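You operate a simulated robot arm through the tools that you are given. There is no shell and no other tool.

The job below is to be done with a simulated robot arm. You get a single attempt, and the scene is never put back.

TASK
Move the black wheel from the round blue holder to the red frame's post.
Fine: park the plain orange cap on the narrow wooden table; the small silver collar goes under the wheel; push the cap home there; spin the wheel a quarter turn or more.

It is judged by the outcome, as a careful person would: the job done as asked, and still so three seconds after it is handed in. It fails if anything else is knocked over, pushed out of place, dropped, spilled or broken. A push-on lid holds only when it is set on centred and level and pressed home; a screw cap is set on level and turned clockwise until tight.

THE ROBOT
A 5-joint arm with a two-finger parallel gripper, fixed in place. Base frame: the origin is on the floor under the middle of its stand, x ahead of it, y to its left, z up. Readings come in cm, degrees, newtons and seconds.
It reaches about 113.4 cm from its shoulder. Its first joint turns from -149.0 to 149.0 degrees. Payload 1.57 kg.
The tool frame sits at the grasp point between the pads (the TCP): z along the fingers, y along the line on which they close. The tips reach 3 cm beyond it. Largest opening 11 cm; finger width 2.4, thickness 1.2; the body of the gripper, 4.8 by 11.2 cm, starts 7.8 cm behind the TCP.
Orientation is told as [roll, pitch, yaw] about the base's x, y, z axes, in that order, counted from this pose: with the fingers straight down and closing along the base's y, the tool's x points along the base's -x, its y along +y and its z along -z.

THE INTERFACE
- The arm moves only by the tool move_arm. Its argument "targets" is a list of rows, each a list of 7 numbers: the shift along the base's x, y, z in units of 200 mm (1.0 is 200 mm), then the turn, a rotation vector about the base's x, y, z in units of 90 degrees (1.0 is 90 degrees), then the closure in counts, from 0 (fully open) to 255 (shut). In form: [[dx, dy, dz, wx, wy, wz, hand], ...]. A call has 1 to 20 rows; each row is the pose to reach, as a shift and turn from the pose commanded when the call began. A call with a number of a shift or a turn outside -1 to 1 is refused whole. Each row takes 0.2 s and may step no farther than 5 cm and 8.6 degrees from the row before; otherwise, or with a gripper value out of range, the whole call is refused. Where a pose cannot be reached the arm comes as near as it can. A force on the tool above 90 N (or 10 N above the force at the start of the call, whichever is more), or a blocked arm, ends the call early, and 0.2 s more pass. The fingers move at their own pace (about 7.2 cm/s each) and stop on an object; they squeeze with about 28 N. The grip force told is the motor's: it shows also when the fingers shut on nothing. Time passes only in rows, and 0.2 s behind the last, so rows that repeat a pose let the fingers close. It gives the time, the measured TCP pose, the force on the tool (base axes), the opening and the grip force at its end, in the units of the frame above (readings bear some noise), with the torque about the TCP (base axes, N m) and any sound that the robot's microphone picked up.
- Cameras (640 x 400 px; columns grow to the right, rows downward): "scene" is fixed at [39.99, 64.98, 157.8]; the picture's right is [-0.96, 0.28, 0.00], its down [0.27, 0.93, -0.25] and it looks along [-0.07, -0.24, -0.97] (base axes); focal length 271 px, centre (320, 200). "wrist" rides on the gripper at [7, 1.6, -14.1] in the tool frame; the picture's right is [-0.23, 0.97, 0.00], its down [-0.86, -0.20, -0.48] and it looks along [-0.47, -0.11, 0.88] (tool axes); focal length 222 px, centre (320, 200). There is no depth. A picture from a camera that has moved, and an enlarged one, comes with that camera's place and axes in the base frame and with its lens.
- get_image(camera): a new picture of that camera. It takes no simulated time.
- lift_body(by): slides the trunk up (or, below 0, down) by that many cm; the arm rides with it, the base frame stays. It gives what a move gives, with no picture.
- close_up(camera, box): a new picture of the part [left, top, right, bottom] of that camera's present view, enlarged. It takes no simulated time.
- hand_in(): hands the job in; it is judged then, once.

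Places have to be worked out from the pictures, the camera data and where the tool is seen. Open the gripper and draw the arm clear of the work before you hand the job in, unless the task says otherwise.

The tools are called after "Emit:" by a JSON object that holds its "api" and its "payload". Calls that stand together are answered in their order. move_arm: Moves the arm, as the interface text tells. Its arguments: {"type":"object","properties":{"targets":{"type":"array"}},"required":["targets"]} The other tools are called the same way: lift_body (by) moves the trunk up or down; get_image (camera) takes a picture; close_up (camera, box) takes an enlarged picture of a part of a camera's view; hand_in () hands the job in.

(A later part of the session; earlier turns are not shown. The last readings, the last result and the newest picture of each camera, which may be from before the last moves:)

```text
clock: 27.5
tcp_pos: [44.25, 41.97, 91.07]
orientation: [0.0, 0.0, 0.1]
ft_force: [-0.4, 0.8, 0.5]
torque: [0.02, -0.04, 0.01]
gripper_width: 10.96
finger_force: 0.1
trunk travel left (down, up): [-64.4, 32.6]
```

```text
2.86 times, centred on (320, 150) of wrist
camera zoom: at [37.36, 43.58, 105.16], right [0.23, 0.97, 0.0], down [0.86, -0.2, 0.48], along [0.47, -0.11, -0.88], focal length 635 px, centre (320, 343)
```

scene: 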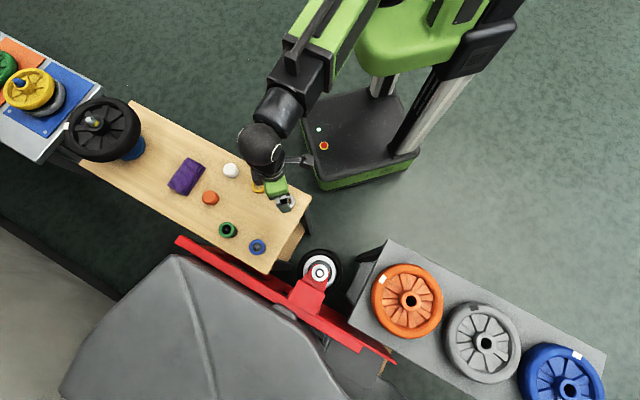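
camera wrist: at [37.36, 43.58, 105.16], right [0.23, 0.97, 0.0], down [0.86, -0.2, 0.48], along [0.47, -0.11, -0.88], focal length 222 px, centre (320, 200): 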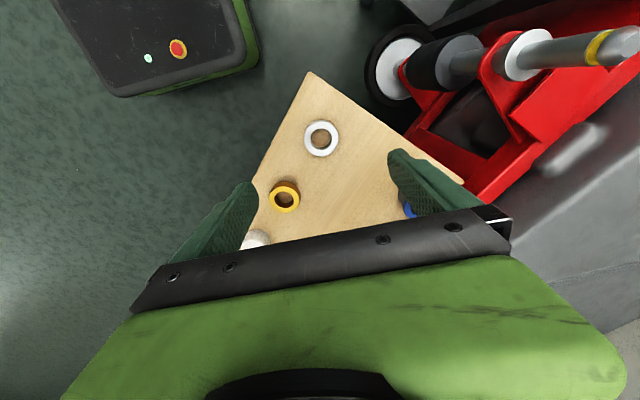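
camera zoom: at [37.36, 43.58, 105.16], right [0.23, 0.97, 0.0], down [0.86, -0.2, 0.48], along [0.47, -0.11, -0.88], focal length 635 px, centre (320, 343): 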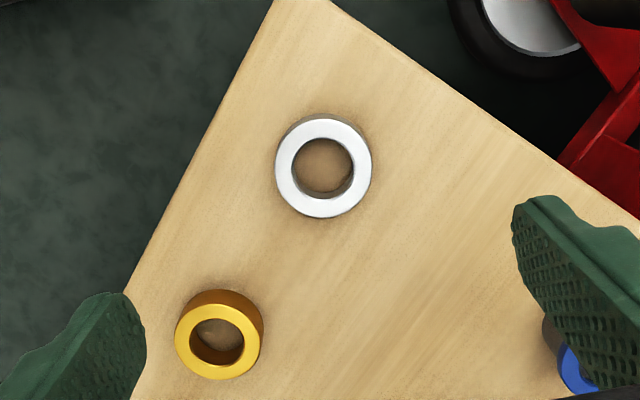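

The silver collar is near (44.2, 42.1), with an outer diameter of about 4.5 cm. The post axis is near (40.4, 65.5): flange top about z 77.4, yellow band about 83.5–84.4, tip about 86.3. I'll lower toward the collar and re-check the centring.

Emit:
{"api": "lift_body", "payload": {"by": -10}}

Emit:
{"api": "get_image", "payload": {"camera": "wrist"}}

Emit:
{"api": "close_up", "payload": {"camera": "wrist", "box": [240, 80, 400, 220]}}

```text
clock: 28.8
tcp_pos: [44.34, 41.97, 81.06]
orientation: [0.0, 0.0, 0.0]
ft_force: [1.0, 0.2, 0.3]
torque: [0.01, 0.01, 0.03]
gripper_width: 11.0
finger_force: 0.0
trunk travel left (down, up): [-54.4, 42.6]
```

```text
taken
camera wrist: at [37.37, 43.56, 95.17], right [0.23, 0.97, 0.0], down [0.86, -0.2, 0.48], along [0.47, -0.11, -0.88], focal length 222 px, centre (320, 200)
```

wrist: 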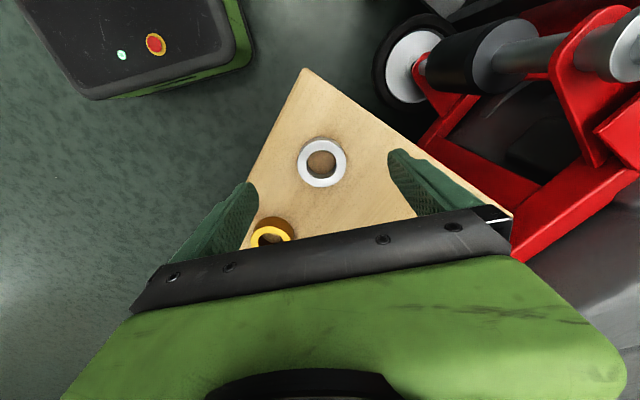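

```text
2.86 times, centred on (320, 150) of wrist
camera zoom: at [37.37, 43.56, 95.17], right [0.23, 0.97, 0.0], down [0.86, -0.2, 0.48], along [0.47, -0.11, -0.88], focal length 635 px, centre (320, 343)
```

zoom: 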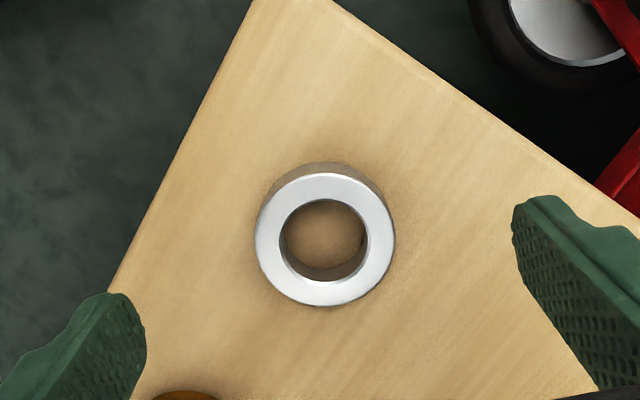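

The collar's centre comes out at (44.28, 42.12) and its height at about 1 cm. I'll shift a millimetre, lower until the tips are just above the table, and check.

Emit:
{"api": "move_arm", "payload": {"targets": [[-0.003, 0.007, 0, 0, 0, 0, 0], [-0.003, 0.007, 0, 0, 0, 0, 100]]}}

Emit:
{"api": "lift_body", "payload": {"by": -3.7}}

Emit:
{"api": "close_up", "payload": {"camera": "wrist", "box": [200, 100, 440, 250]}}

Emit:
{"api": "close_up", "payload": {"camera": "scene", "box": [240, 150, 340, 240]}}

```text
clock: 29.4
tcp_pos: [44.19, 41.99, 81.04]
orientation: [0.0, 0.1, 0.0]
ft_force: [0.1, 0.9, 0.6]
torque: [0.02, 0.0, 0.01]
gripper_width: 6.67
finger_force: 0.1
trunk travel left (down, up): [-54.4, 42.6]
```

```text
clock: 30.2
tcp_pos: [44.13, 42.02, 77.42]
orientation: [0.0, 0.0, 0.0]
ft_force: [1.5, 0.0, -1.1]
torque: [-0.01, -0.02, 0.03]
gripper_width: 6.67
finger_force: 0.1
trunk travel left (down, up): [-50.7, 46.3]
```

```text
2.67 times, centred on (320, 175) of wrist
camera zoom: at [37.3, 43.7, 91.47], right [0.23, 0.97, 0.0], down [0.86, -0.2, 0.48], along [0.47, -0.11, -0.88], focal length 592 px, centre (320, 267)
```

zoom: 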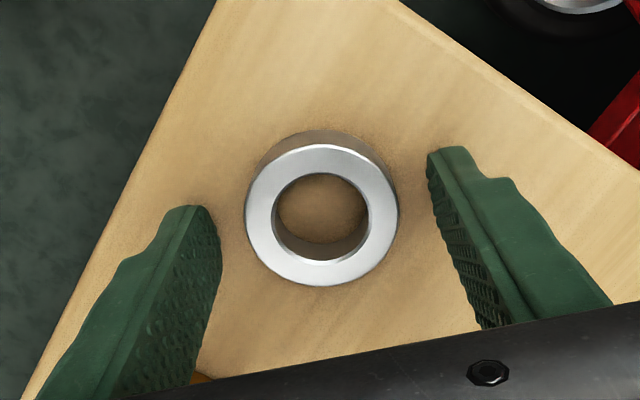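

```text
4.44 times, centred on (290, 195) of scene
camera zoom: at [39.99, 64.98, 157.8], right [-0.96, 0.28, 0.0], down [0.27, 0.93, -0.25], along [-0.07, -0.24, -0.97], focal length 1206 px, centre (453, 222)
```

zoom: 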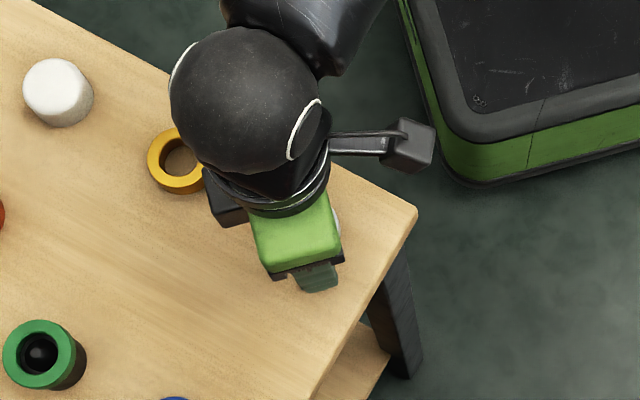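

The collar sits centred between the fingers, with the tips about 3 mm above the table. I'll close on it.

Emit:
{"api": "move_arm", "payload": {"targets": [[0, 0, 0, 0, 0, 0, 255], [0, 0, 0, 0, 0, 0, 255], [0, 0, 0, 0, 0, 0, 255], [0, 0, 0, 0, 0, 0, 255]]}}

Emit:
{"api": "lift_body", "payload": {"by": 2}}

Emit:
{"api": "close_up", "payload": {"camera": "wrist", "box": [200, 100, 440, 250]}}

```text
clock: 31.2
tcp_pos: [44.2, 42.01, 77.43]
orientation: [0.0, 0.0, -0.1]
ft_force: [-0.1, 0.5, 1.6]
torque: [0.1, -0.03, 0.0]
gripper_width: 4.4
finger_force: 27.9
trunk travel left (down, up): [-50.7, 46.3]
```

```text
clock: 31.9
tcp_pos: [44.22, 42.14, 79.4]
orientation: [0.0, 0.0, 0.0]
ft_force: [0.4, -0.4, -1.0]
torque: [-0.05, -0.03, 0.02]
gripper_width: 4.4
finger_force: 27.8
trunk travel left (down, up): [-52.7, 44.3]
```

```text
2.67 times, centred on (320, 175) of wrist
camera zoom: at [37.31, 43.71, 93.46], right [0.23, 0.97, 0.0], down [0.86, -0.2, 0.48], along [0.47, -0.11, -0.88], focal length 592 px, centre (320, 267)
```

zoom: 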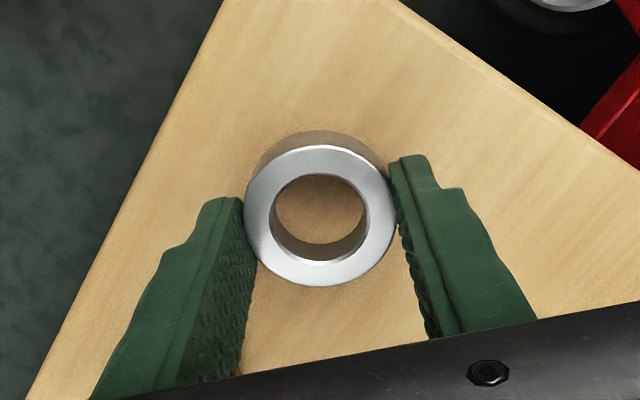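

The collar is held level, with its bottom about 3 mm below the tips. I'll raise it well above the post tip at z 86.3, move most of the way to the post, and then look.

Emit:
{"api": "lift_body", "payload": {"by": 13}}

Emit:
{"api": "move_arm", "payload": {"targets": [[-0.04, 0.22, 0, 0, 0, 0, 255], [-0.08, 0.44, 0, 0, 0, 0, 255], [-0.12, 0.67, 0, 0, 0, 0, 255], [-0.15, 0.9, 0, 0, 0, 0, 255], [-0.15, 0.9, 0, 0, 0, 0, 255]]}}

Emit:
{"api": "get_image", "payload": {"camera": "wrist"}}

Emit:
{"api": "get_image", "payload": {"camera": "scene"}}

```text
clock: 33.5
tcp_pos: [44.1, 42.03, 92.3]
orientation: [0.1, 0.0, 0.1]
ft_force: [0.7, 0.9, -1.1]
torque: [0.03, 0.01, -0.03]
gripper_width: 4.41
finger_force: 27.9
trunk travel left (down, up): [-65.7, 31.3]
```

```text
clock: 34.7
tcp_pos: [41.15, 60.09, 92.47]
orientation: [0.0, 0.0, 0.1]
ft_force: [0.1, 1.3, -1.8]
torque: [0.02, -0.01, 0.01]
gripper_width: 4.36
finger_force: 27.8
trunk travel left (down, up): [-65.7, 31.3]
```

```text
taken
camera wrist: at [34.22, 61.68, 106.45], right [0.23, 0.97, 0.0], down [0.86, -0.2, 0.48], along [0.47, -0.11, -0.88], focal length 222 px, centre (320, 200)
```

wrist: 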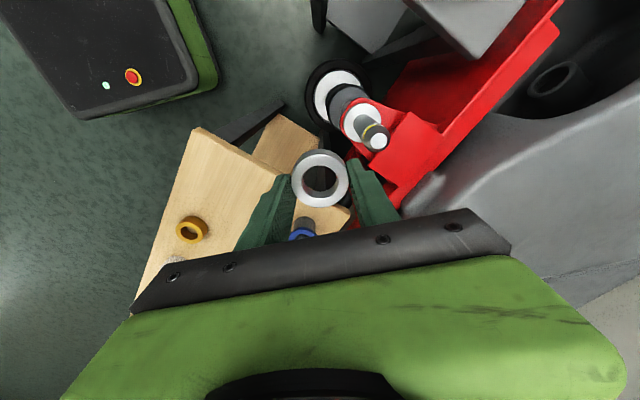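

```text
taken
```

scene: 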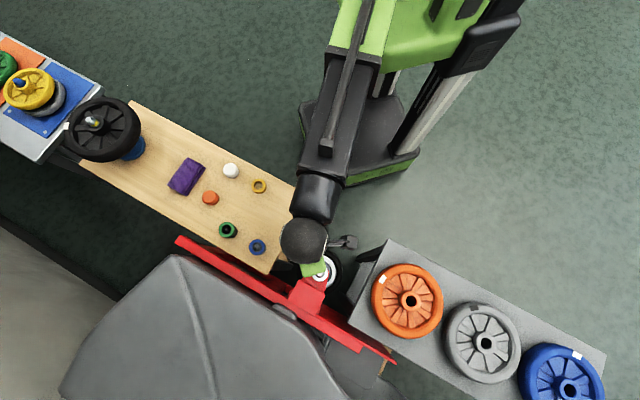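

Emit:
{"api": "close_up", "payload": {"camera": "wrist", "box": [260, 40, 460, 220]}}

Emit:
{"api": "close_up", "payload": {"camera": "scene", "box": [270, 220, 370, 310]}}

```text
2.22 times, centred on (360, 130) of wrist
camera zoom: at [34.22, 61.68, 106.45], right [0.23, 0.97, 0.0], down [0.86, -0.2, 0.48], along [0.47, -0.11, -0.88], focal length 494 px, centre (231, 356)
```

zoom: 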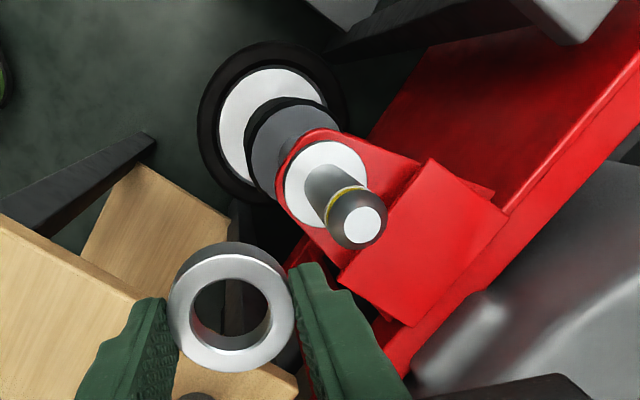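

```text
4.44 times, centred on (320, 265) of scene
camera zoom: at [39.99, 64.98, 157.8], right [-0.96, 0.28, 0.0], down [0.27, 0.93, -0.25], along [-0.07, -0.24, -0.97], focal length 1206 px, centre (320, -89)
```

zoom: 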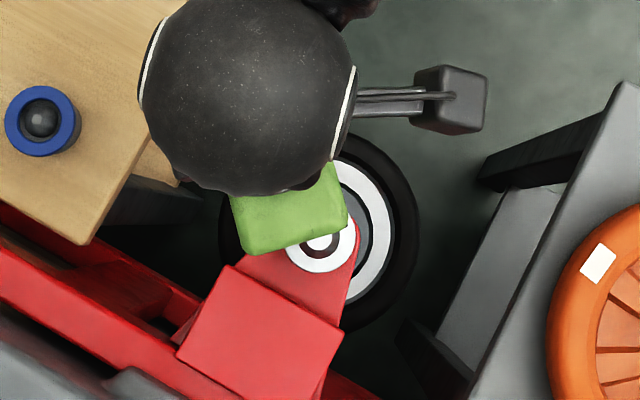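

From this view the post axis is at (40.25, 65.7), consistent at both tip and flange, and the collar centre is at (41.27, 60.0). I'll bring the collar over the post and re-check.

Emit:
{"api": "move_arm", "payload": {"targets": [[-0.025, 0.14, 0, 0, 0, 0, 255], [-0.05, 0.285, 0, 0, 0, 0, 255], [-0.05, 0.285, 0, 0, 0, 0, 255]]}}

Emit:
{"api": "close_up", "payload": {"camera": "wrist", "box": [240, 80, 400, 220]}}

Emit:
{"api": "get_image", "payload": {"camera": "scene"}}

```text
clock: 35.5
tcp_pos: [40.1, 65.82, 92.32]
orientation: [-0.1, 0.1, 0.1]
ft_force: [0.3, 0.3, -1.0]
torque: [0.01, 0.0, 0.02]
gripper_width: 4.39
finger_force: 28.1
trunk travel left (down, up): [-65.7, 31.3]
```

```text
2.86 times, centred on (320, 150) of wrist
camera zoom: at [33.34, 67.47, 106.46], right [0.23, 0.97, 0.0], down [0.86, -0.2, 0.48], along [0.47, -0.11, -0.88], focal length 635 px, centre (320, 343)
```

zoom: 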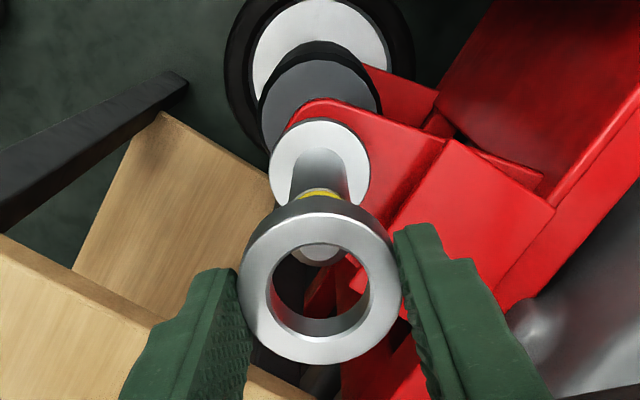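

```text
taken
```

scene: 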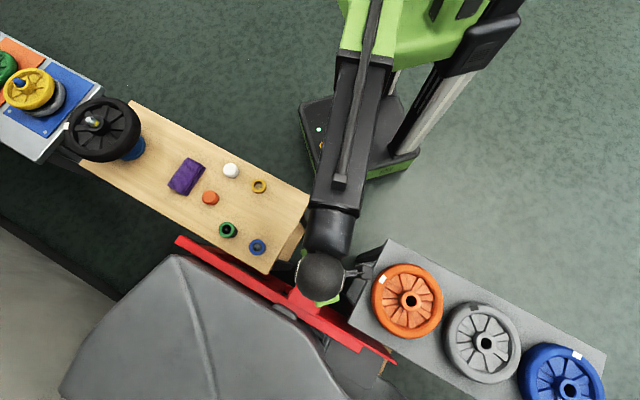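

Emit:
{"api": "close_up", "payload": {"camera": "wrist", "box": [285, 100, 355, 180]}}

Emit:
{"api": "close_up", "payload": {"camera": "wrist", "box": [280, 140, 360, 220]}}

```text
5.00 times, centred on (320, 140) of wrist
camera zoom: at [33.34, 67.47, 106.46], right [0.23, 0.97, 0.0], down [0.86, -0.2, 0.48], along [0.47, -0.11, -0.88], focal length 1111 px, centre (320, 500)
```

zoom: 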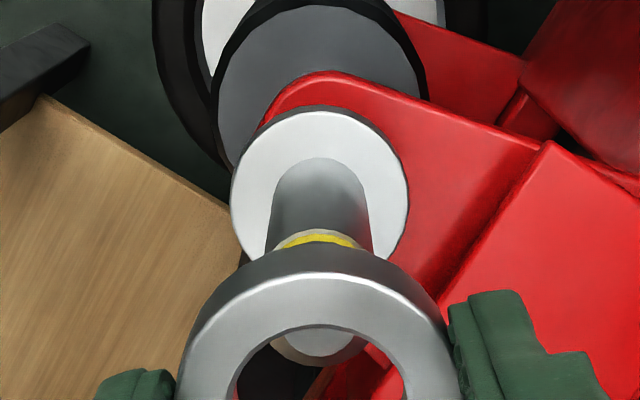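

```text
5.00 times, centred on (320, 180) of wrist
camera zoom: at [33.34, 67.47, 106.46], right [0.23, 0.97, 0.0], down [0.86, -0.2, 0.48], along [0.47, -0.11, -0.88], focal length 1111 px, centre (320, 300)
```

zoom: 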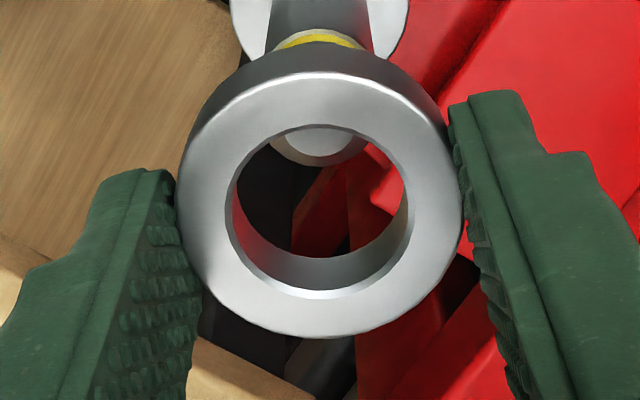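

The collar centre (40.40, 65.80) and post (about 40.3–40.4, 65.8) agree within about 1 mm. I'll lower slowly over the tip and watch the force.

Emit:
{"api": "lift_body", "payload": {"by": -2.5}}

Emit:
{"api": "close_up", "payload": {"camera": "wrist", "box": [270, 120, 370, 220]}}

```text
clock: 36.2
tcp_pos: [40.24, 65.79, 89.76]
orientation: [0.0, 0.0, 0.0]
ft_force: [-1.3, -0.9, -0.9]
torque: [-0.04, 0.01, -0.03]
gripper_width: 4.4
finger_force: 28.2
trunk travel left (down, up): [-63.2, 33.8]
```

```text
4.00 times, centred on (320, 170) of wrist
camera zoom: at [33.36, 67.44, 103.96], right [0.23, 0.97, 0.0], down [0.86, -0.2, 0.48], along [0.47, -0.11, -0.88], focal length 888 px, centre (320, 320)
```

zoom: 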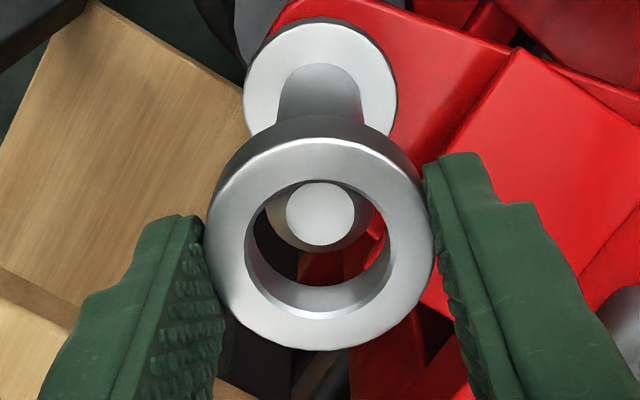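

The tip shows inside the bore, maybe 1–2 mm toward −x from centre and well placed in y. I'll shift −1 mm in x and lower onto the shaft.

Emit:
{"api": "move_arm", "payload": {"targets": [[-0.006, 0.001, 0, 0, 0, 0, 255], [-0.006, 0.001, 0, 0, 0, 0, 255]]}}

Emit:
{"api": "lift_body", "payload": {"by": -1.2}}

Emit:
{"api": "close_up", "payload": {"camera": "wrist", "box": [270, 120, 370, 220]}}

```text
clock: 36.8
tcp_pos: [40.06, 65.79, 89.87]
orientation: [0.1, 0.0, -0.1]
ft_force: [0.3, 0.1, -1.7]
torque: [0.02, 0.0, -0.03]
gripper_width: 4.39
finger_force: 28.2
trunk travel left (down, up): [-63.2, 33.8]
```

```text
clock: 37.4
tcp_pos: [40.11, 65.75, 88.62]
orientation: [0.0, 0.0, 0.0]
ft_force: [0.0, -0.5, -1.9]
torque: [-0.02, 0.0, 0.02]
gripper_width: 4.4
finger_force: 28.3
trunk travel left (down, up): [-62.0, 35.0]
```

```text
4.00 times, centred on (320, 170) of wrist
camera zoom: at [33.24, 67.46, 102.76], right [0.23, 0.97, 0.0], down [0.86, -0.2, 0.48], along [0.47, -0.11, -0.88], focal length 888 px, centre (320, 320)
```

zoom: 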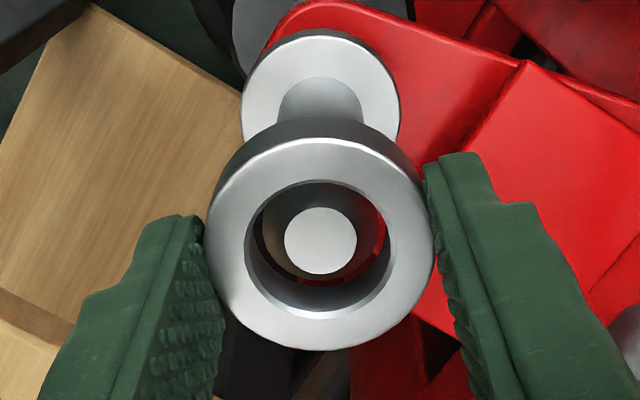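

The tip face is concentric with the collar within about 1 mm and there is no contact force. I'll lower on down the shaft toward the flange.

Emit:
{"api": "lift_body", "payload": {"by": -4}}

Emit:
{"api": "close_up", "payload": {"camera": "wrist", "box": [240, 80, 400, 220]}}

```text
clock: 38.2
tcp_pos: [40.24, 65.68, 84.64]
orientation: [0.0, 0.0, 0.0]
ft_force: [-0.8, 0.4, -1.4]
torque: [-0.02, 0.0, 0.0]
gripper_width: 4.39
finger_force: 28.0
trunk travel left (down, up): [-58.0, 39.0]
```

```text
2.86 times, centred on (320, 150) of wrist
camera zoom: at [33.24, 67.46, 98.76], right [0.23, 0.97, 0.0], down [0.86, -0.2, 0.48], along [0.47, -0.11, -0.88], focal length 635 px, centre (320, 343)
```

zoom: 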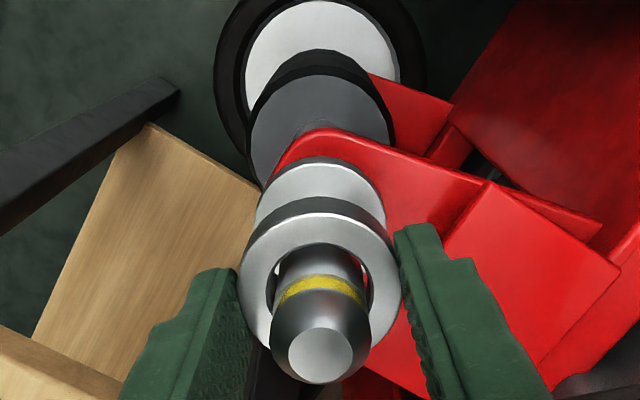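

The collar is sliding freely around the shaft. The red block's top is at about z 75.5, so the fingers have room. I'll continue down to the flange.

Emit:
{"api": "lift_body", "payload": {"by": -3.3}}

Emit:
{"api": "lift_body", "payload": {"by": -0.3}}

Emit:
{"api": "close_up", "payload": {"camera": "wrist", "box": [240, 80, 400, 220]}}

```text
clock: 39.0
tcp_pos: [40.09, 65.82, 81.3]
orientation: [0.0, -0.1, 0.0]
ft_force: [-0.3, 0.0, -1.5]
torque: [0.01, 0.01, -0.03]
gripper_width: 4.37
finger_force: 28.3
trunk travel left (down, up): [-54.7, 42.3]
```

```text
clock: 39.5
tcp_pos: [40.15, 65.84, 80.98]
orientation: [0.0, 0.0, 0.0]
ft_force: [-0.4, -1.2, -1.5]
torque: [-0.01, 0.01, -0.04]
gripper_width: 4.4
finger_force: 27.8
trunk travel left (down, up): [-54.4, 42.6]
```

```text
2.86 times, centred on (320, 150) of wrist
camera zoom: at [33.24, 67.46, 95.16], right [0.23, 0.97, 0.0], down [0.86, -0.2, 0.48], along [0.47, -0.11, -0.88], focal length 635 px, centre (320, 343)
```

zoom: 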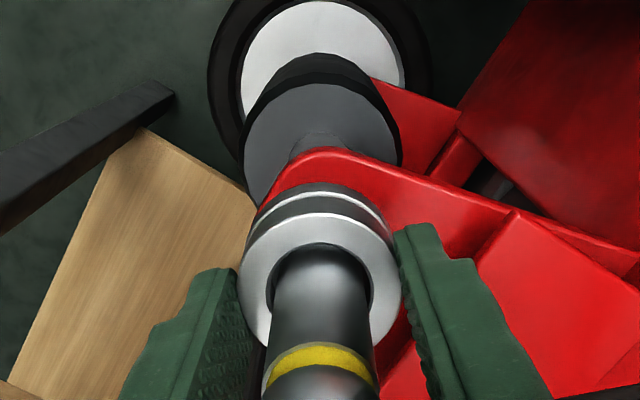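

Emit:
{"api": "lift_body", "payload": {"by": -0.3}}

Emit:
{"api": "lift_body", "payload": {"by": -0.2}}

Emit:
{"api": "close_up", "payload": {"camera": "wrist", "box": [240, 80, 400, 220]}}

```text
clock: 40.1
tcp_pos: [40.24, 65.76, 80.72]
orientation: [0.1, 0.0, 0.0]
ft_force: [-0.9, 0.0, -0.7]
torque: [0.03, 0.04, 0.03]
gripper_width: 4.4
finger_force: 27.8
trunk travel left (down, up): [-54.1, 42.9]
```

```text
clock: 40.6
tcp_pos: [40.11, 65.77, 80.55]
orientation: [-0.1, 0.0, -0.1]
ft_force: [-0.7, -0.4, 0.0]
torque: [0.01, -0.01, 0.03]
gripper_width: 4.39
finger_force: 27.8
trunk travel left (down, up): [-53.9, 43.1]
```

```text
2.86 times, centred on (320, 150) of wrist
camera zoom: at [33.24, 67.47, 94.66], right [0.23, 0.97, 0.0], down [0.86, -0.2, 0.48], along [0.47, -0.11, -0.88], focal length 635 px, centre (320, 343)
```

zoom: 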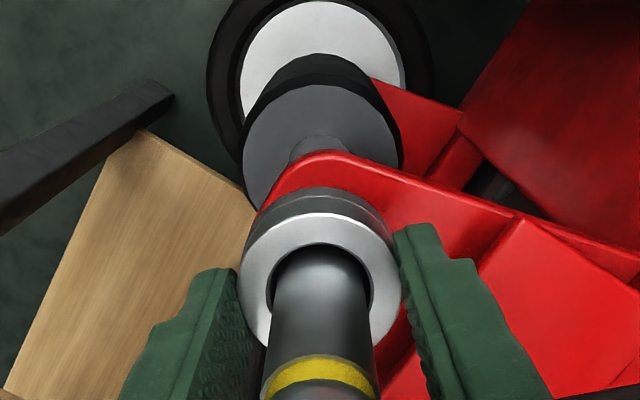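

The force shows the collar now resting on the flange. I'll open the fingers gently.

Emit:
{"api": "move_arm", "payload": {"targets": [[0, 0, 0, 0, 0, 0, 190], [0, 0, 0, 0, 0, 0, 130], [0, 0, 0, 0, 0, 0, 110], [0, 0, 0, 0, 0, 0, 110]]}}

Emit:
{"api": "close_up", "payload": {"camera": "wrist", "box": [240, 80, 400, 220]}}

```text
clock: 41.6
tcp_pos: [40.09, 65.74, 80.47]
orientation: [0.0, 0.0, 0.0]
ft_force: [0.0, -0.3, 0.9]
torque: [0.02, -0.04, 0.0]
gripper_width: 6.26
finger_force: 0.0
trunk travel left (down, up): [-53.9, 43.1]
```

```text
2.86 times, centred on (320, 150) of wrist
camera zoom: at [33.24, 67.46, 94.66], right [0.23, 0.97, 0.0], down [0.86, -0.2, 0.48], along [0.47, -0.11, -0.88], focal length 635 px, centre (320, 343)
```

zoom: 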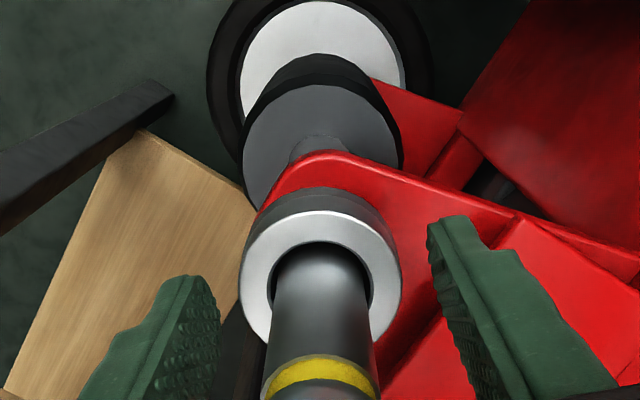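

The collar lies flat on the flange, concentric with the shaft. Now I'll rise clear of the post and travel back to the black wheel for the hub grip.

Emit:
{"api": "lift_body", "payload": {"by": 18}}

Emit:
{"api": "move_arm", "payload": {"targets": [[0.16, -0.17, 0, 0, 0, 0, 60], [0.32, -0.34, 0, 0, 0, 0, 0], [0.48, -0.51, 0, 0, 0, 0, 0], [0.64, -0.68, 0, 0, 0, 0, 0], [0.8, -0.84, 0, 0, 0, 0, 0], [0.95, -1.0, 0, 0, 0, 0, 0]]}}

Emit:
{"api": "move_arm", "payload": {"targets": [[0.16, -0.17, 0, 0, 0, 0, 0], [0.32, -0.34, 0, 0, 0, 0, 0], [0.48, -0.51, 0, 0, 0, 0, 0], [0.64, -0.68, 0, 0, 0, 0, 0], [0.8, -0.84, 0, 0, 0, 0, 0], [0.95, -1.0, 0, 0, 0, 0, 0]]}}

Emit:
{"api": "get_image", "payload": {"camera": "wrist"}}

Emit:
{"api": "get_image", "payload": {"camera": "scene"}}

```text
clock: 43.6
tcp_pos: [40.11, 65.84, 98.63]
orientation: [-0.1, 0.0, 0.0]
ft_force: [-0.1, 0.8, -0.4]
torque: [-0.02, -0.01, 0.02]
gripper_width: 6.24
finger_force: 0.0
trunk travel left (down, up): [-71.9, 25.1]
```

```text
clock: 45.0
tcp_pos: [59.11, 45.56, 98.45]
orientation: [0.0, -0.1, -0.1]
ft_force: [0.2, 0.7, 0.2]
torque: [0.03, 0.01, 0.0]
gripper_width: 11.01
finger_force: 0.1
out of reach, approached as far as the arm can: row 4
trunk travel left (down, up): [-71.9, 25.1]
```

```text
clock: 46.4
tcp_pos: [78.15, 25.78, 98.49]
orientation: [0.0, 0.0, 0.2]
ft_force: [0.3, -0.2, 0.2]
torque: [-0.01, -0.01, -0.02]
gripper_width: 11.0
finger_force: 0.1
trunk travel left (down, up): [-71.9, 25.1]
```

```text
taken
camera wrist: at [71.2, 27.5, 112.65], right [0.23, 0.97, 0.0], down [0.86, -0.2, 0.48], along [0.47, -0.11, -0.88], focal length 222 px, centre (320, 200)
```

wrist: 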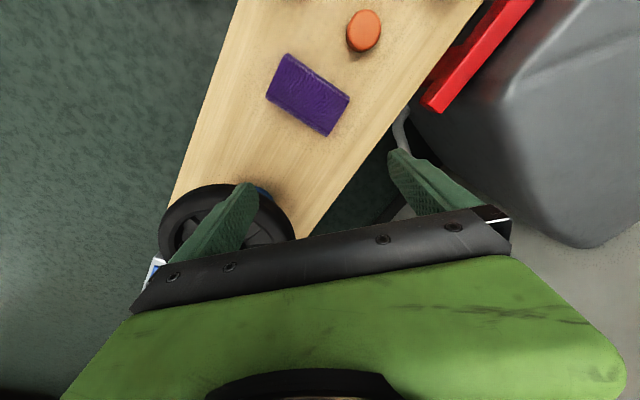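

```text
taken
```

scene: 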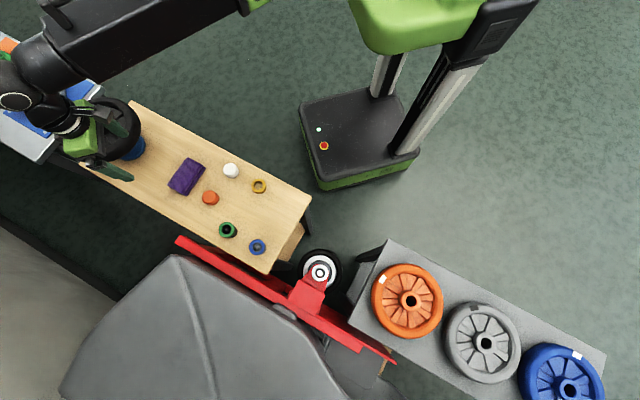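

Emit:
{"api": "move_arm", "payload": {"targets": [[0.12, -0.17, 0, 0, 0, 0, 0], [0.24, -0.34, 0, 0, 0, 0, 0], [0.36, -0.51, 0, 0, 0, 0, 0], [0.48, -0.68, 0, 0, 0, 0, 0], [0.595, -0.85, 0, 0, 0, 0, 0], [0.595, -0.85, 0, 0, 0, 0, 0]]}}

Emit:
{"api": "close_up", "payload": {"camera": "wrist", "box": [160, 50, 480, 250]}}

Emit:
{"api": "close_up", "payload": {"camera": "scene", "box": [40, 70, 160, 170]}}

```text
clock: 47.8
tcp_pos: [90.14, 8.73, 98.59]
orientation: [0.0, 0.0, -0.1]
ft_force: [-0.1, 0.6, 0.7]
torque: [-0.01, 0.0, 0.0]
gripper_width: 11.02
finger_force: 0.1
trunk travel left (down, up): [-71.9, 25.1]
```

```text
2.00 times, centred on (320, 150) of wrist
camera zoom: at [83.23, 10.43, 112.67], right [0.23, 0.97, 0.0], down [0.86, -0.2, 0.48], along [0.47, -0.11, -0.88], focal length 444 px, centre (320, 300)
```

zoom: 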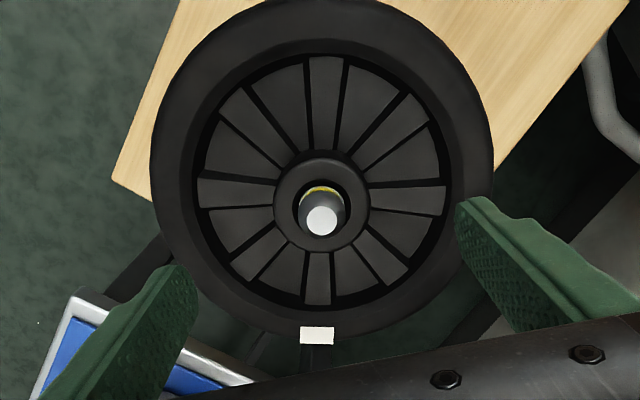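

```text
4.00 times, centred on (100, 120) of scene
camera zoom: at [39.99, 64.98, 157.8], right [-0.96, 0.28, 0.0], down [0.27, 0.93, -0.25], along [-0.07, -0.24, -0.97], focal length 1086 px, centre (1200, 520)
```

zoom: 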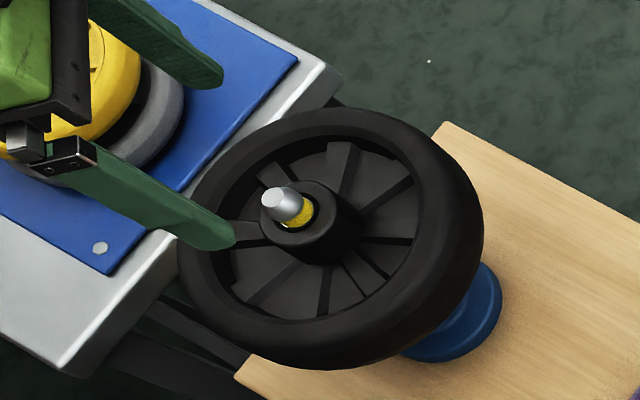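

The hub axis is at (90.1, 8.86) and its outer diameter is about 5.2 cm. I'll narrow the fingers to about 8 cm so they fit inside the rim, nudge to centre, and lower beside the hub.

Emit:
{"api": "move_arm", "payload": {"targets": [[-0.005, 0.002, 0, 0, 0, 0, 70], [-0.005, 0.002, 0, 0, 0, 0, 70], [-0.005, 0.002, 0, 0, 0, 0, 70]]}}

Emit:
{"api": "lift_body", "payload": {"by": -6.5}}

Emit:
{"api": "close_up", "payload": {"camera": "wrist", "box": [200, 80, 440, 240]}}

Emit:
{"api": "close_up", "payload": {"camera": "scene", "box": [50, 80, 150, 160]}}

```text
clock: 48.6
tcp_pos: [89.98, 8.78, 98.42]
orientation: [0.0, 0.0, -0.1]
ft_force: [-0.7, 0.1, 0.2]
torque: [-0.01, 0.0, -0.02]
gripper_width: 7.97
finger_force: 0.0
trunk travel left (down, up): [-71.9, 25.1]
```

```text
clock: 49.6
tcp_pos: [90.16, 8.76, 92.02]
orientation: [0.1, 0.0, 0.1]
ft_force: [-1.4, 0.5, -0.4]
torque: [0.01, -0.01, 0.01]
gripper_width: 8.01
finger_force: 0.1
trunk travel left (down, up): [-65.4, 31.6]
```

```text
2.50 times, centred on (320, 160) of wrist
camera zoom: at [83.11, 10.49, 106.17], right [0.23, 0.97, 0.0], down [0.86, -0.2, 0.48], along [0.47, -0.11, -0.88], focal length 555 px, centre (320, 300)
```

zoom: 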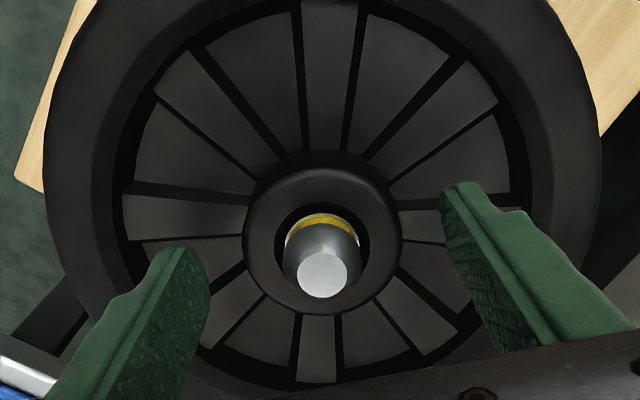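

```text
5.00 times, centred on (100, 120) of scene
camera zoom: at [39.99, 64.98, 157.8], right [-0.96, 0.28, 0.0], down [0.27, 0.93, -0.25], along [-0.07, -0.24, -0.97], focal length 1357 px, centre (1420, 600)
```

zoom: 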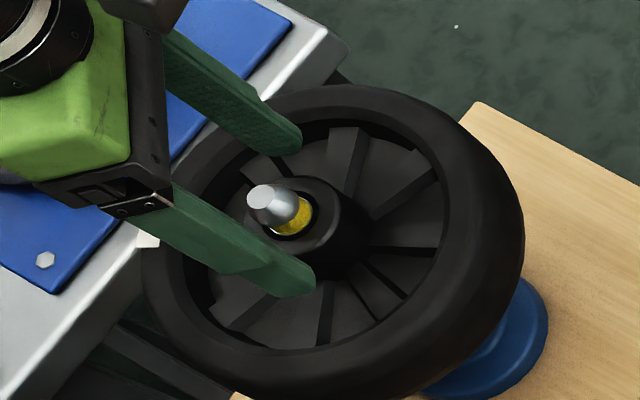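

The fingers straddle the hub, whose top is near z 89.5 and the web about 2 cm lower. I'll lower 1 cm more so the pads overlap the hub by about 1.5 cm, then close.

Emit:
{"api": "lift_body", "payload": {"by": -1.0}}

Emit:
{"api": "move_arm", "payload": {"targets": [[0, 0, 0, 0, 0, 0, 255], [0, 0, 0, 0, 0, 0, 255], [0, 0, 0, 0, 0, 0, 255], [0, 0, 0, 0, 0, 0, 255], [0, 0, 0, 0, 0, 0, 255]]}}

Emit:
{"api": "close_up", "payload": {"camera": "wrist", "box": [200, 80, 440, 240]}}

Emit:
{"api": "close_up", "payload": {"camera": "scene", "box": [50, 80, 150, 160]}}

```text
clock: 50.2
tcp_pos: [90.12, 8.87, 91.03]
orientation: [0.0, 0.1, 0.0]
ft_force: [-0.7, 0.5, 0.1]
torque: [-0.04, 0.01, 0.02]
gripper_width: 7.98
finger_force: 0.1
trunk travel left (down, up): [-64.4, 32.6]
```

```text
clock: 51.4
tcp_pos: [90.0, 8.87, 91.07]
orientation: [0.0, -0.1, 0.1]
ft_force: [1.7, 2.2, 0.3]
torque: [0.15, -0.04, 0.0]
gripper_width: 5.22
finger_force: 28.1
trunk travel left (down, up): [-64.4, 32.6]
```

```text
2.50 times, centred on (320, 160) of wrist
camera zoom: at [83.11, 10.52, 105.17], right [0.23, 0.97, 0.0], down [0.86, -0.2, 0.48], along [0.47, -0.11, -0.88], focal length 555 px, centre (320, 300)
```

zoom: 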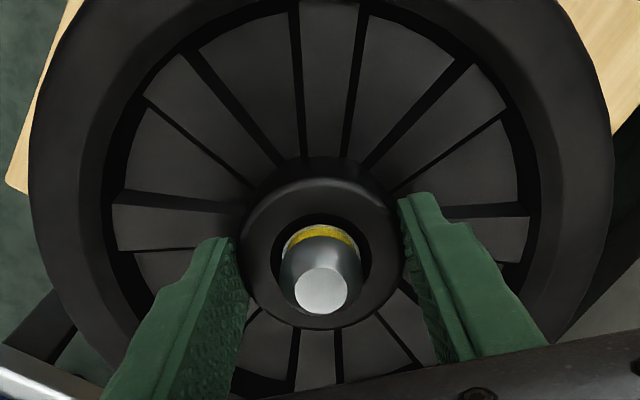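

```text
5.00 times, centred on (100, 120) of scene
camera zoom: at [39.99, 64.98, 157.8], right [-0.96, 0.28, 0.0], down [0.27, 0.93, -0.25], along [-0.07, -0.24, -0.97], focal length 1357 px, centre (1420, 600)
```

zoom: 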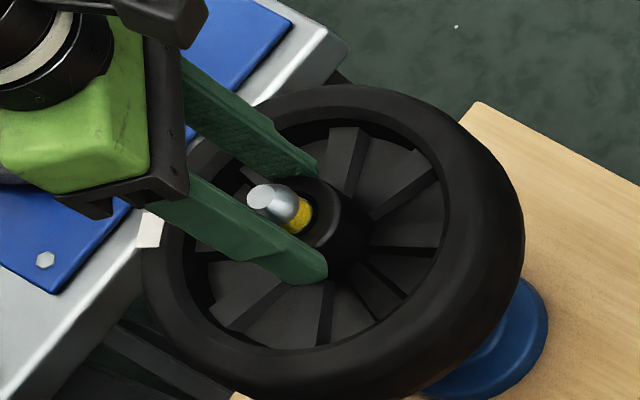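

The hub is gripped at an opening of 5.22 cm. I'll lift half a centimetre first and check that the wheel follows.

Emit:
{"api": "lift_body", "payload": {"by": 0.5}}

Emit:
{"api": "lift_body", "payload": {"by": 1.0}}

Emit:
{"api": "close_up", "payload": {"camera": "wrist", "box": [200, 80, 440, 240]}}

Emit:
{"api": "close_up", "payload": {"camera": "scene", "box": [50, 80, 150, 160]}}

```text
clock: 51.9
tcp_pos: [90.04, 8.86, 91.44]
orientation: [0.0, 0.0, 0.0]
ft_force: [0.1, -0.1, -7.2]
torque: [-0.03, 0.02, 0.01]
gripper_width: 5.21
finger_force: 27.9
trunk travel left (down, up): [-64.9, 32.1]
```

```text
clock: 52.5
tcp_pos: [90.0, 8.85, 92.47]
orientation: [0.0, 0.0, 0.0]
ft_force: [0.1, -0.6, -7.4]
torque: [-0.01, 0.03, 0.01]
gripper_width: 5.23
finger_force: 28.2
trunk travel left (down, up): [-65.9, 31.1]
```

```text
2.50 times, centred on (320, 160) of wrist
camera zoom: at [83.18, 10.5, 106.61], right [0.23, 0.97, 0.0], down [0.86, -0.2, 0.48], along [0.47, -0.11, -0.88], focal length 555 px, centre (320, 300)
```

zoom: 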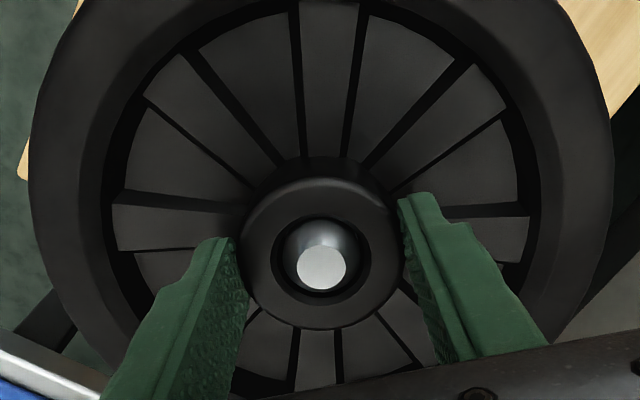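

```text
5.00 times, centred on (100, 120) of scene
camera zoom: at [39.99, 64.98, 157.8], right [-0.96, 0.28, 0.0], down [0.27, 0.93, -0.25], along [-0.07, -0.24, -0.97], focal length 1357 px, centre (1420, 600)
```

zoom: 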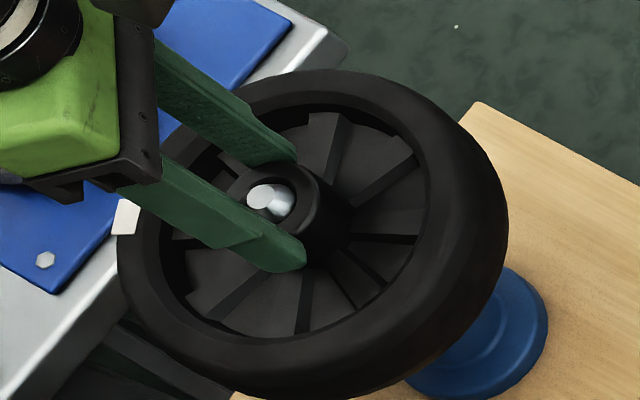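

The wheel follows, weighs about 7.3 N, hangs level and hasn't slipped in the grip. I'll lift until it is fully off the peg.

Emit:
{"api": "lift_body", "payload": {"by": 4}}

Emit:
{"api": "lift_body", "payload": {"by": 6}}

Emit:
{"api": "get_image", "payload": {"camera": "wrist"}}

Emit:
{"api": "get_image", "payload": {"camera": "scene"}}

```text
clock: 53.4
tcp_pos: [90.1, 8.75, 96.51]
orientation: [0.0, -0.1, 0.0]
ft_force: [-0.3, 0.7, -7.4]
torque: [-0.06, 0.03, -0.01]
gripper_width: 5.2
finger_force: 28.2
trunk travel left (down, up): [-69.9, 27.1]
```

```text
clock: 54.4
tcp_pos: [90.08, 8.84, 102.48]
orientation: [0.0, 0.0, 0.0]
ft_force: [-0.6, 0.1, -8.2]
torque: [-0.01, 0.02, 0.03]
gripper_width: 5.2
finger_force: 28.4
trunk travel left (down, up): [-75.9, 21.1]
```

```text
taken
camera wrist: at [83.2, 10.5, 116.6], right [0.23, 0.97, 0.0], down [0.86, -0.2, 0.48], along [0.47, -0.11, -0.88], focal length 222 px, centre (320, 200)
```

wrist: 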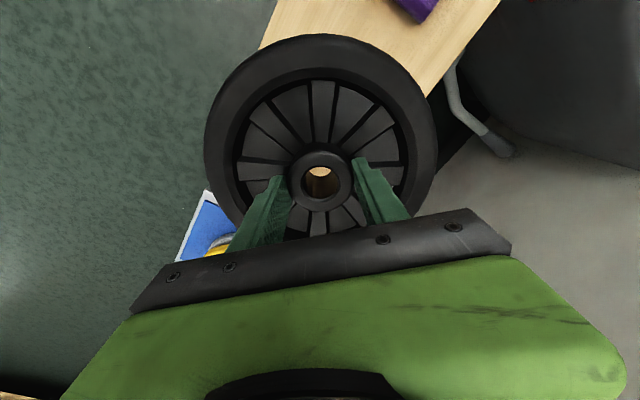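

```text
taken
```

scene: 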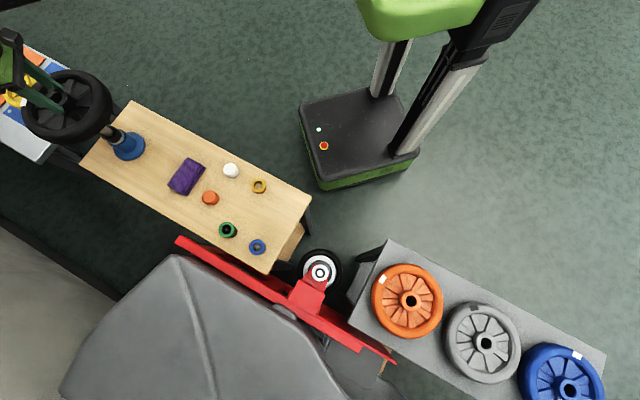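

The wheel is clear of the peg. Before carrying it, I'll measure exactly where the hub and bore sit relative to the gripper, since the wheel will later hide the post from the wrist camera.

Emit:
{"api": "close_up", "payload": {"camera": "wrist", "box": [280, 130, 360, 220]}}

Emit:
{"api": "close_up", "payload": {"camera": "scene", "box": [0, 40, 160, 170]}}

```text
4.44 times, centred on (320, 175) of wrist
camera zoom: at [83.2, 10.5, 116.6], right [0.23, 0.97, 0.0], down [0.86, -0.2, 0.48], along [0.47, -0.11, -0.88], focal length 987 px, centre (320, 311)
```

zoom: 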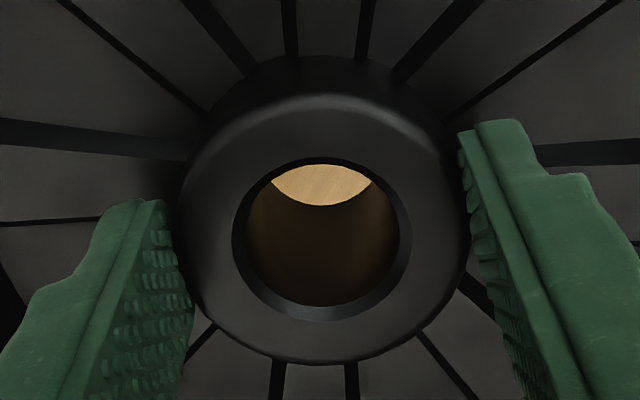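

```text
3.08 times, centred on (80, 105) of scene
camera zoom: at [39.99, 64.98, 157.8], right [-0.96, 0.28, 0.0], down [0.27, 0.93, -0.25], along [-0.07, -0.24, -0.97], focal length 835 px, centre (1058, 492)
```

zoom: 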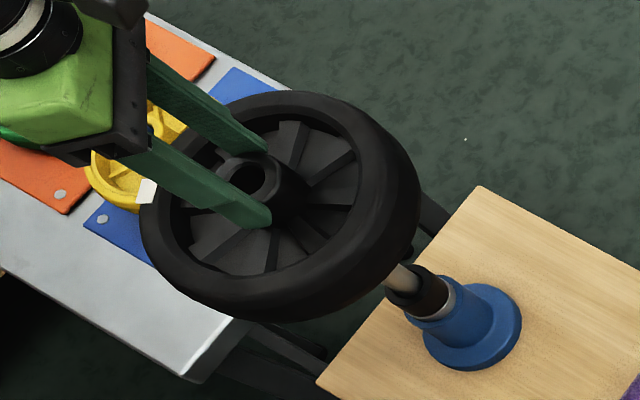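

The bore is centred on the gripper within about 0.5 mm, the hub is about 4.8 cm tall, and the bore of about 2.7 cm leaves about 2 mm play on the 2.25 cm post. I'll carry the wheel at this height to above the post.

Emit:
{"api": "move_arm", "payload": {"targets": [[-0.14, 0.16, 0, 0, 0, 0, 255], [-0.28, 0.32, 0, 0, 0, 0, 255], [-0.42, 0.48, 0, 0, 0, 0, 255], [-0.56, 0.64, 0, 0, 0, 0, 255], [-0.7, 0.8, 0, 0, 0, 0, 255], [-0.84, 0.96, 0, 0, 0, 0, 255]]}}

Emit:
{"api": "move_arm", "payload": {"targets": [[-0.14, 0.16, 0, 0, 0, 0, 255], [-0.28, 0.32, 0, 0, 0, 0, 255], [-0.42, 0.48, 0, 0, 0, 0, 255], [-0.56, 0.64, 0, 0, 0, 0, 255], [-0.7, 0.8, 0, 0, 0, 0, 255], [-0.84, 0.96, 0, 0, 0, 0, 255]]}}

Emit:
{"api": "get_image", "payload": {"camera": "wrist"}}

Emit:
{"api": "get_image", "payload": {"camera": "scene"}}

```text
clock: 55.8
tcp_pos: [73.22, 28.01, 102.59]
orientation: [-0.1, 0.0, 0.0]
ft_force: [0.9, 0.7, -6.9]
torque: [-0.01, 0.0, -0.02]
gripper_width: 5.23
finger_force: 28.0
trunk travel left (down, up): [-75.9, 21.1]
```

```text
clock: 57.1
tcp_pos: [56.49, 47.24, 102.55]
orientation: [-0.1, -0.1, -0.1]
ft_force: [0.2, -0.3, -8.2]
torque: [0.01, 0.01, -0.05]
gripper_width: 5.18
finger_force: 27.8
out of reach, approached as far as the arm can: row 2
trunk travel left (down, up): [-75.9, 21.1]
```

```text
taken
camera wrist: at [49.52, 48.89, 116.62], right [0.23, 0.97, 0.0], down [0.86, -0.2, 0.48], along [0.47, -0.11, -0.88], focal length 222 px, centre (320, 200)
```

wrist: 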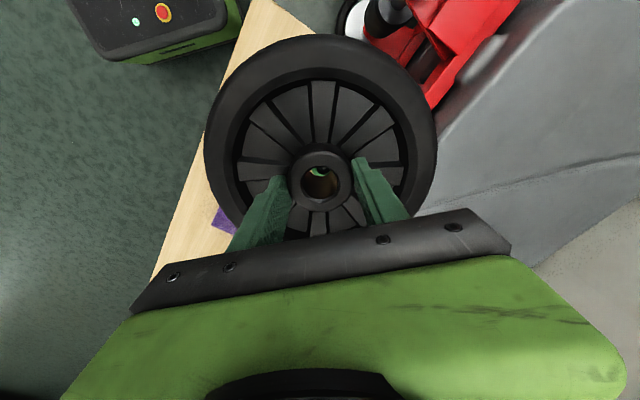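

```text
taken
```

scene: 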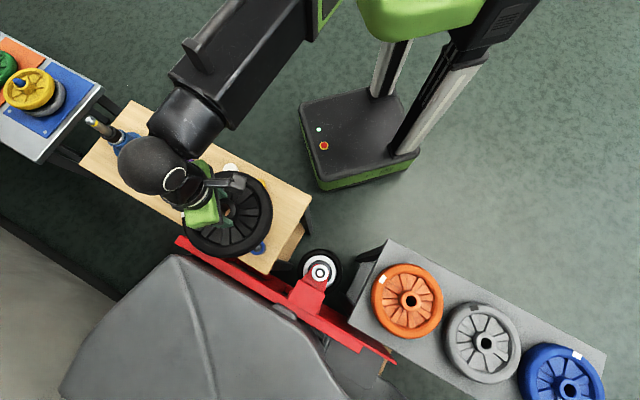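

Emit:
{"api": "move_arm", "payload": {"targets": [[-0.135, 0.155, 0, 0, 0, 0, 255], [-0.27, 0.31, 0, 0, 0, 0, 255], [-0.405, 0.465, 0, 0, 0, 0, 255], [-0.54, 0.62, 0, 0, 0, 0, 255], [-0.68, 0.775, 0, 0, 0, 0, 255], [-0.8125, 0.9295, 0, 0, 0, 0, 255], [-0.8125, 0.9295, 0, 0, 0, 0, 255], [-0.8125, 0.9295, 0, 0, 0, 0, 255]]}}

Emit:
{"api": "get_image", "payload": {"camera": "wrist"}}

Emit:
{"api": "close_up", "payload": {"camera": "wrist", "box": [280, 130, 360, 220]}}

Emit:
{"api": "get_image", "payload": {"camera": "scene"}}

```text
clock: 59.0
tcp_pos: [39.98, 65.73, 102.49]
orientation: [0.1, 0.0, -0.1]
ft_force: [-0.3, -0.4, -7.3]
torque: [-0.04, 0.01, 0.02]
gripper_width: 5.2
finger_force: 28.0
trunk travel left (down, up): [-75.9, 21.1]
```

```text
taken
camera wrist: at [33.05, 67.48, 116.62], right [0.23, 0.97, 0.0], down [0.86, -0.2, 0.48], along [0.47, -0.11, -0.88], focal length 222 px, centre (320, 200)
```

wrist: 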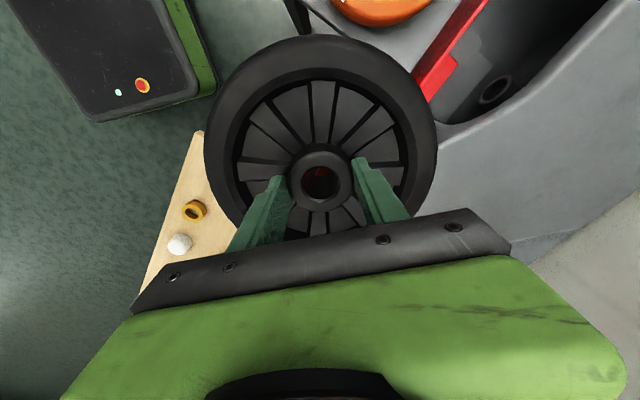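

```text
4.44 times, centred on (320, 175) of wrist
camera zoom: at [33.05, 67.48, 116.62], right [0.23, 0.97, 0.0], down [0.86, -0.2, 0.48], along [0.47, -0.11, -0.88], focal length 987 px, centre (320, 311)
```

zoom: 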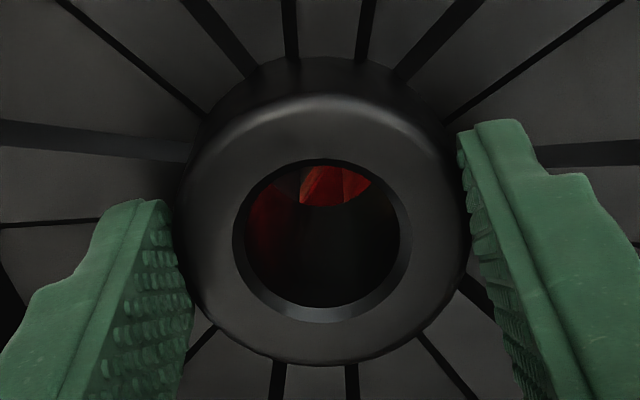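

```text
taken
```

scene: 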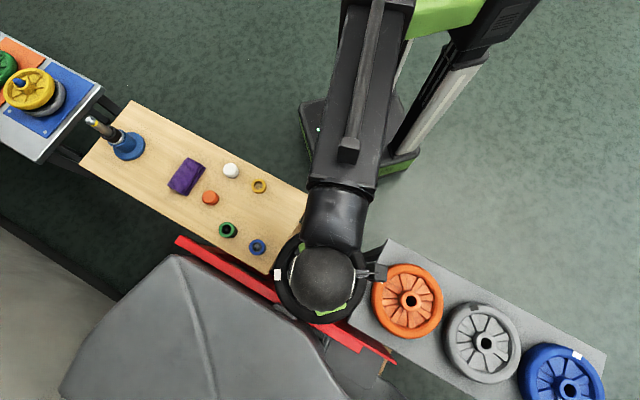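

The scene shows the wheel centred over the post. The camera pose says I'm 2 mm short in x compared with where the collar went on, so I'll correct that and lower to just above the tip.

Emit:
{"api": "move_arm", "payload": {"targets": [[0.0105, 0, 0, 0, 0, 0, 255], [0.0105, 0, 0, 0, 0, 0, 255], [0.0105, 0, 0, 0, 0, 0, 255]]}}

Emit:
{"api": "lift_body", "payload": {"by": -8.5}}

Emit:
{"api": "close_up", "payload": {"camera": "wrist", "box": [280, 130, 360, 220]}}

```text
clock: 59.8
tcp_pos: [40.24, 65.78, 102.53]
orientation: [0.0, 0.0, 0.0]
ft_force: [-0.6, -0.6, -8.0]
torque: [0.02, 0.04, 0.0]
gripper_width: 5.2
finger_force: 28.0
trunk travel left (down, up): [-75.9, 21.1]
```

```text
clock: 61.0
tcp_pos: [40.24, 65.8, 93.99]
orientation: [0.0, 0.0, 0.0]
ft_force: [0.1, 0.5, -7.1]
torque: [-0.02, 0.02, 0.02]
gripper_width: 5.2
finger_force: 28.1
trunk travel left (down, up): [-67.4, 29.6]
```

```text
4.44 times, centred on (320, 175) of wrist
camera zoom: at [33.33, 67.44, 108.13], right [0.23, 0.97, 0.0], down [0.86, -0.2, 0.48], along [0.47, -0.11, -0.88], focal length 987 px, centre (320, 311)
```

zoom: 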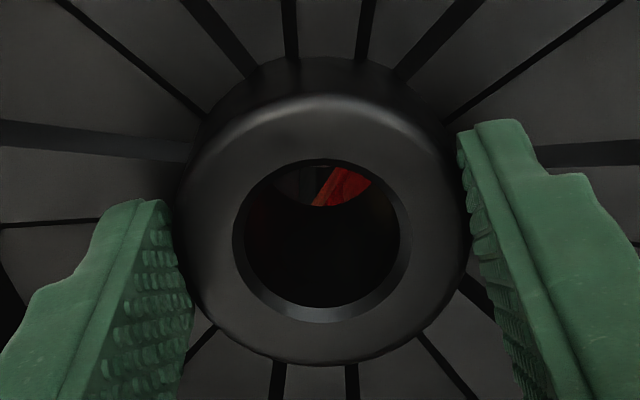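

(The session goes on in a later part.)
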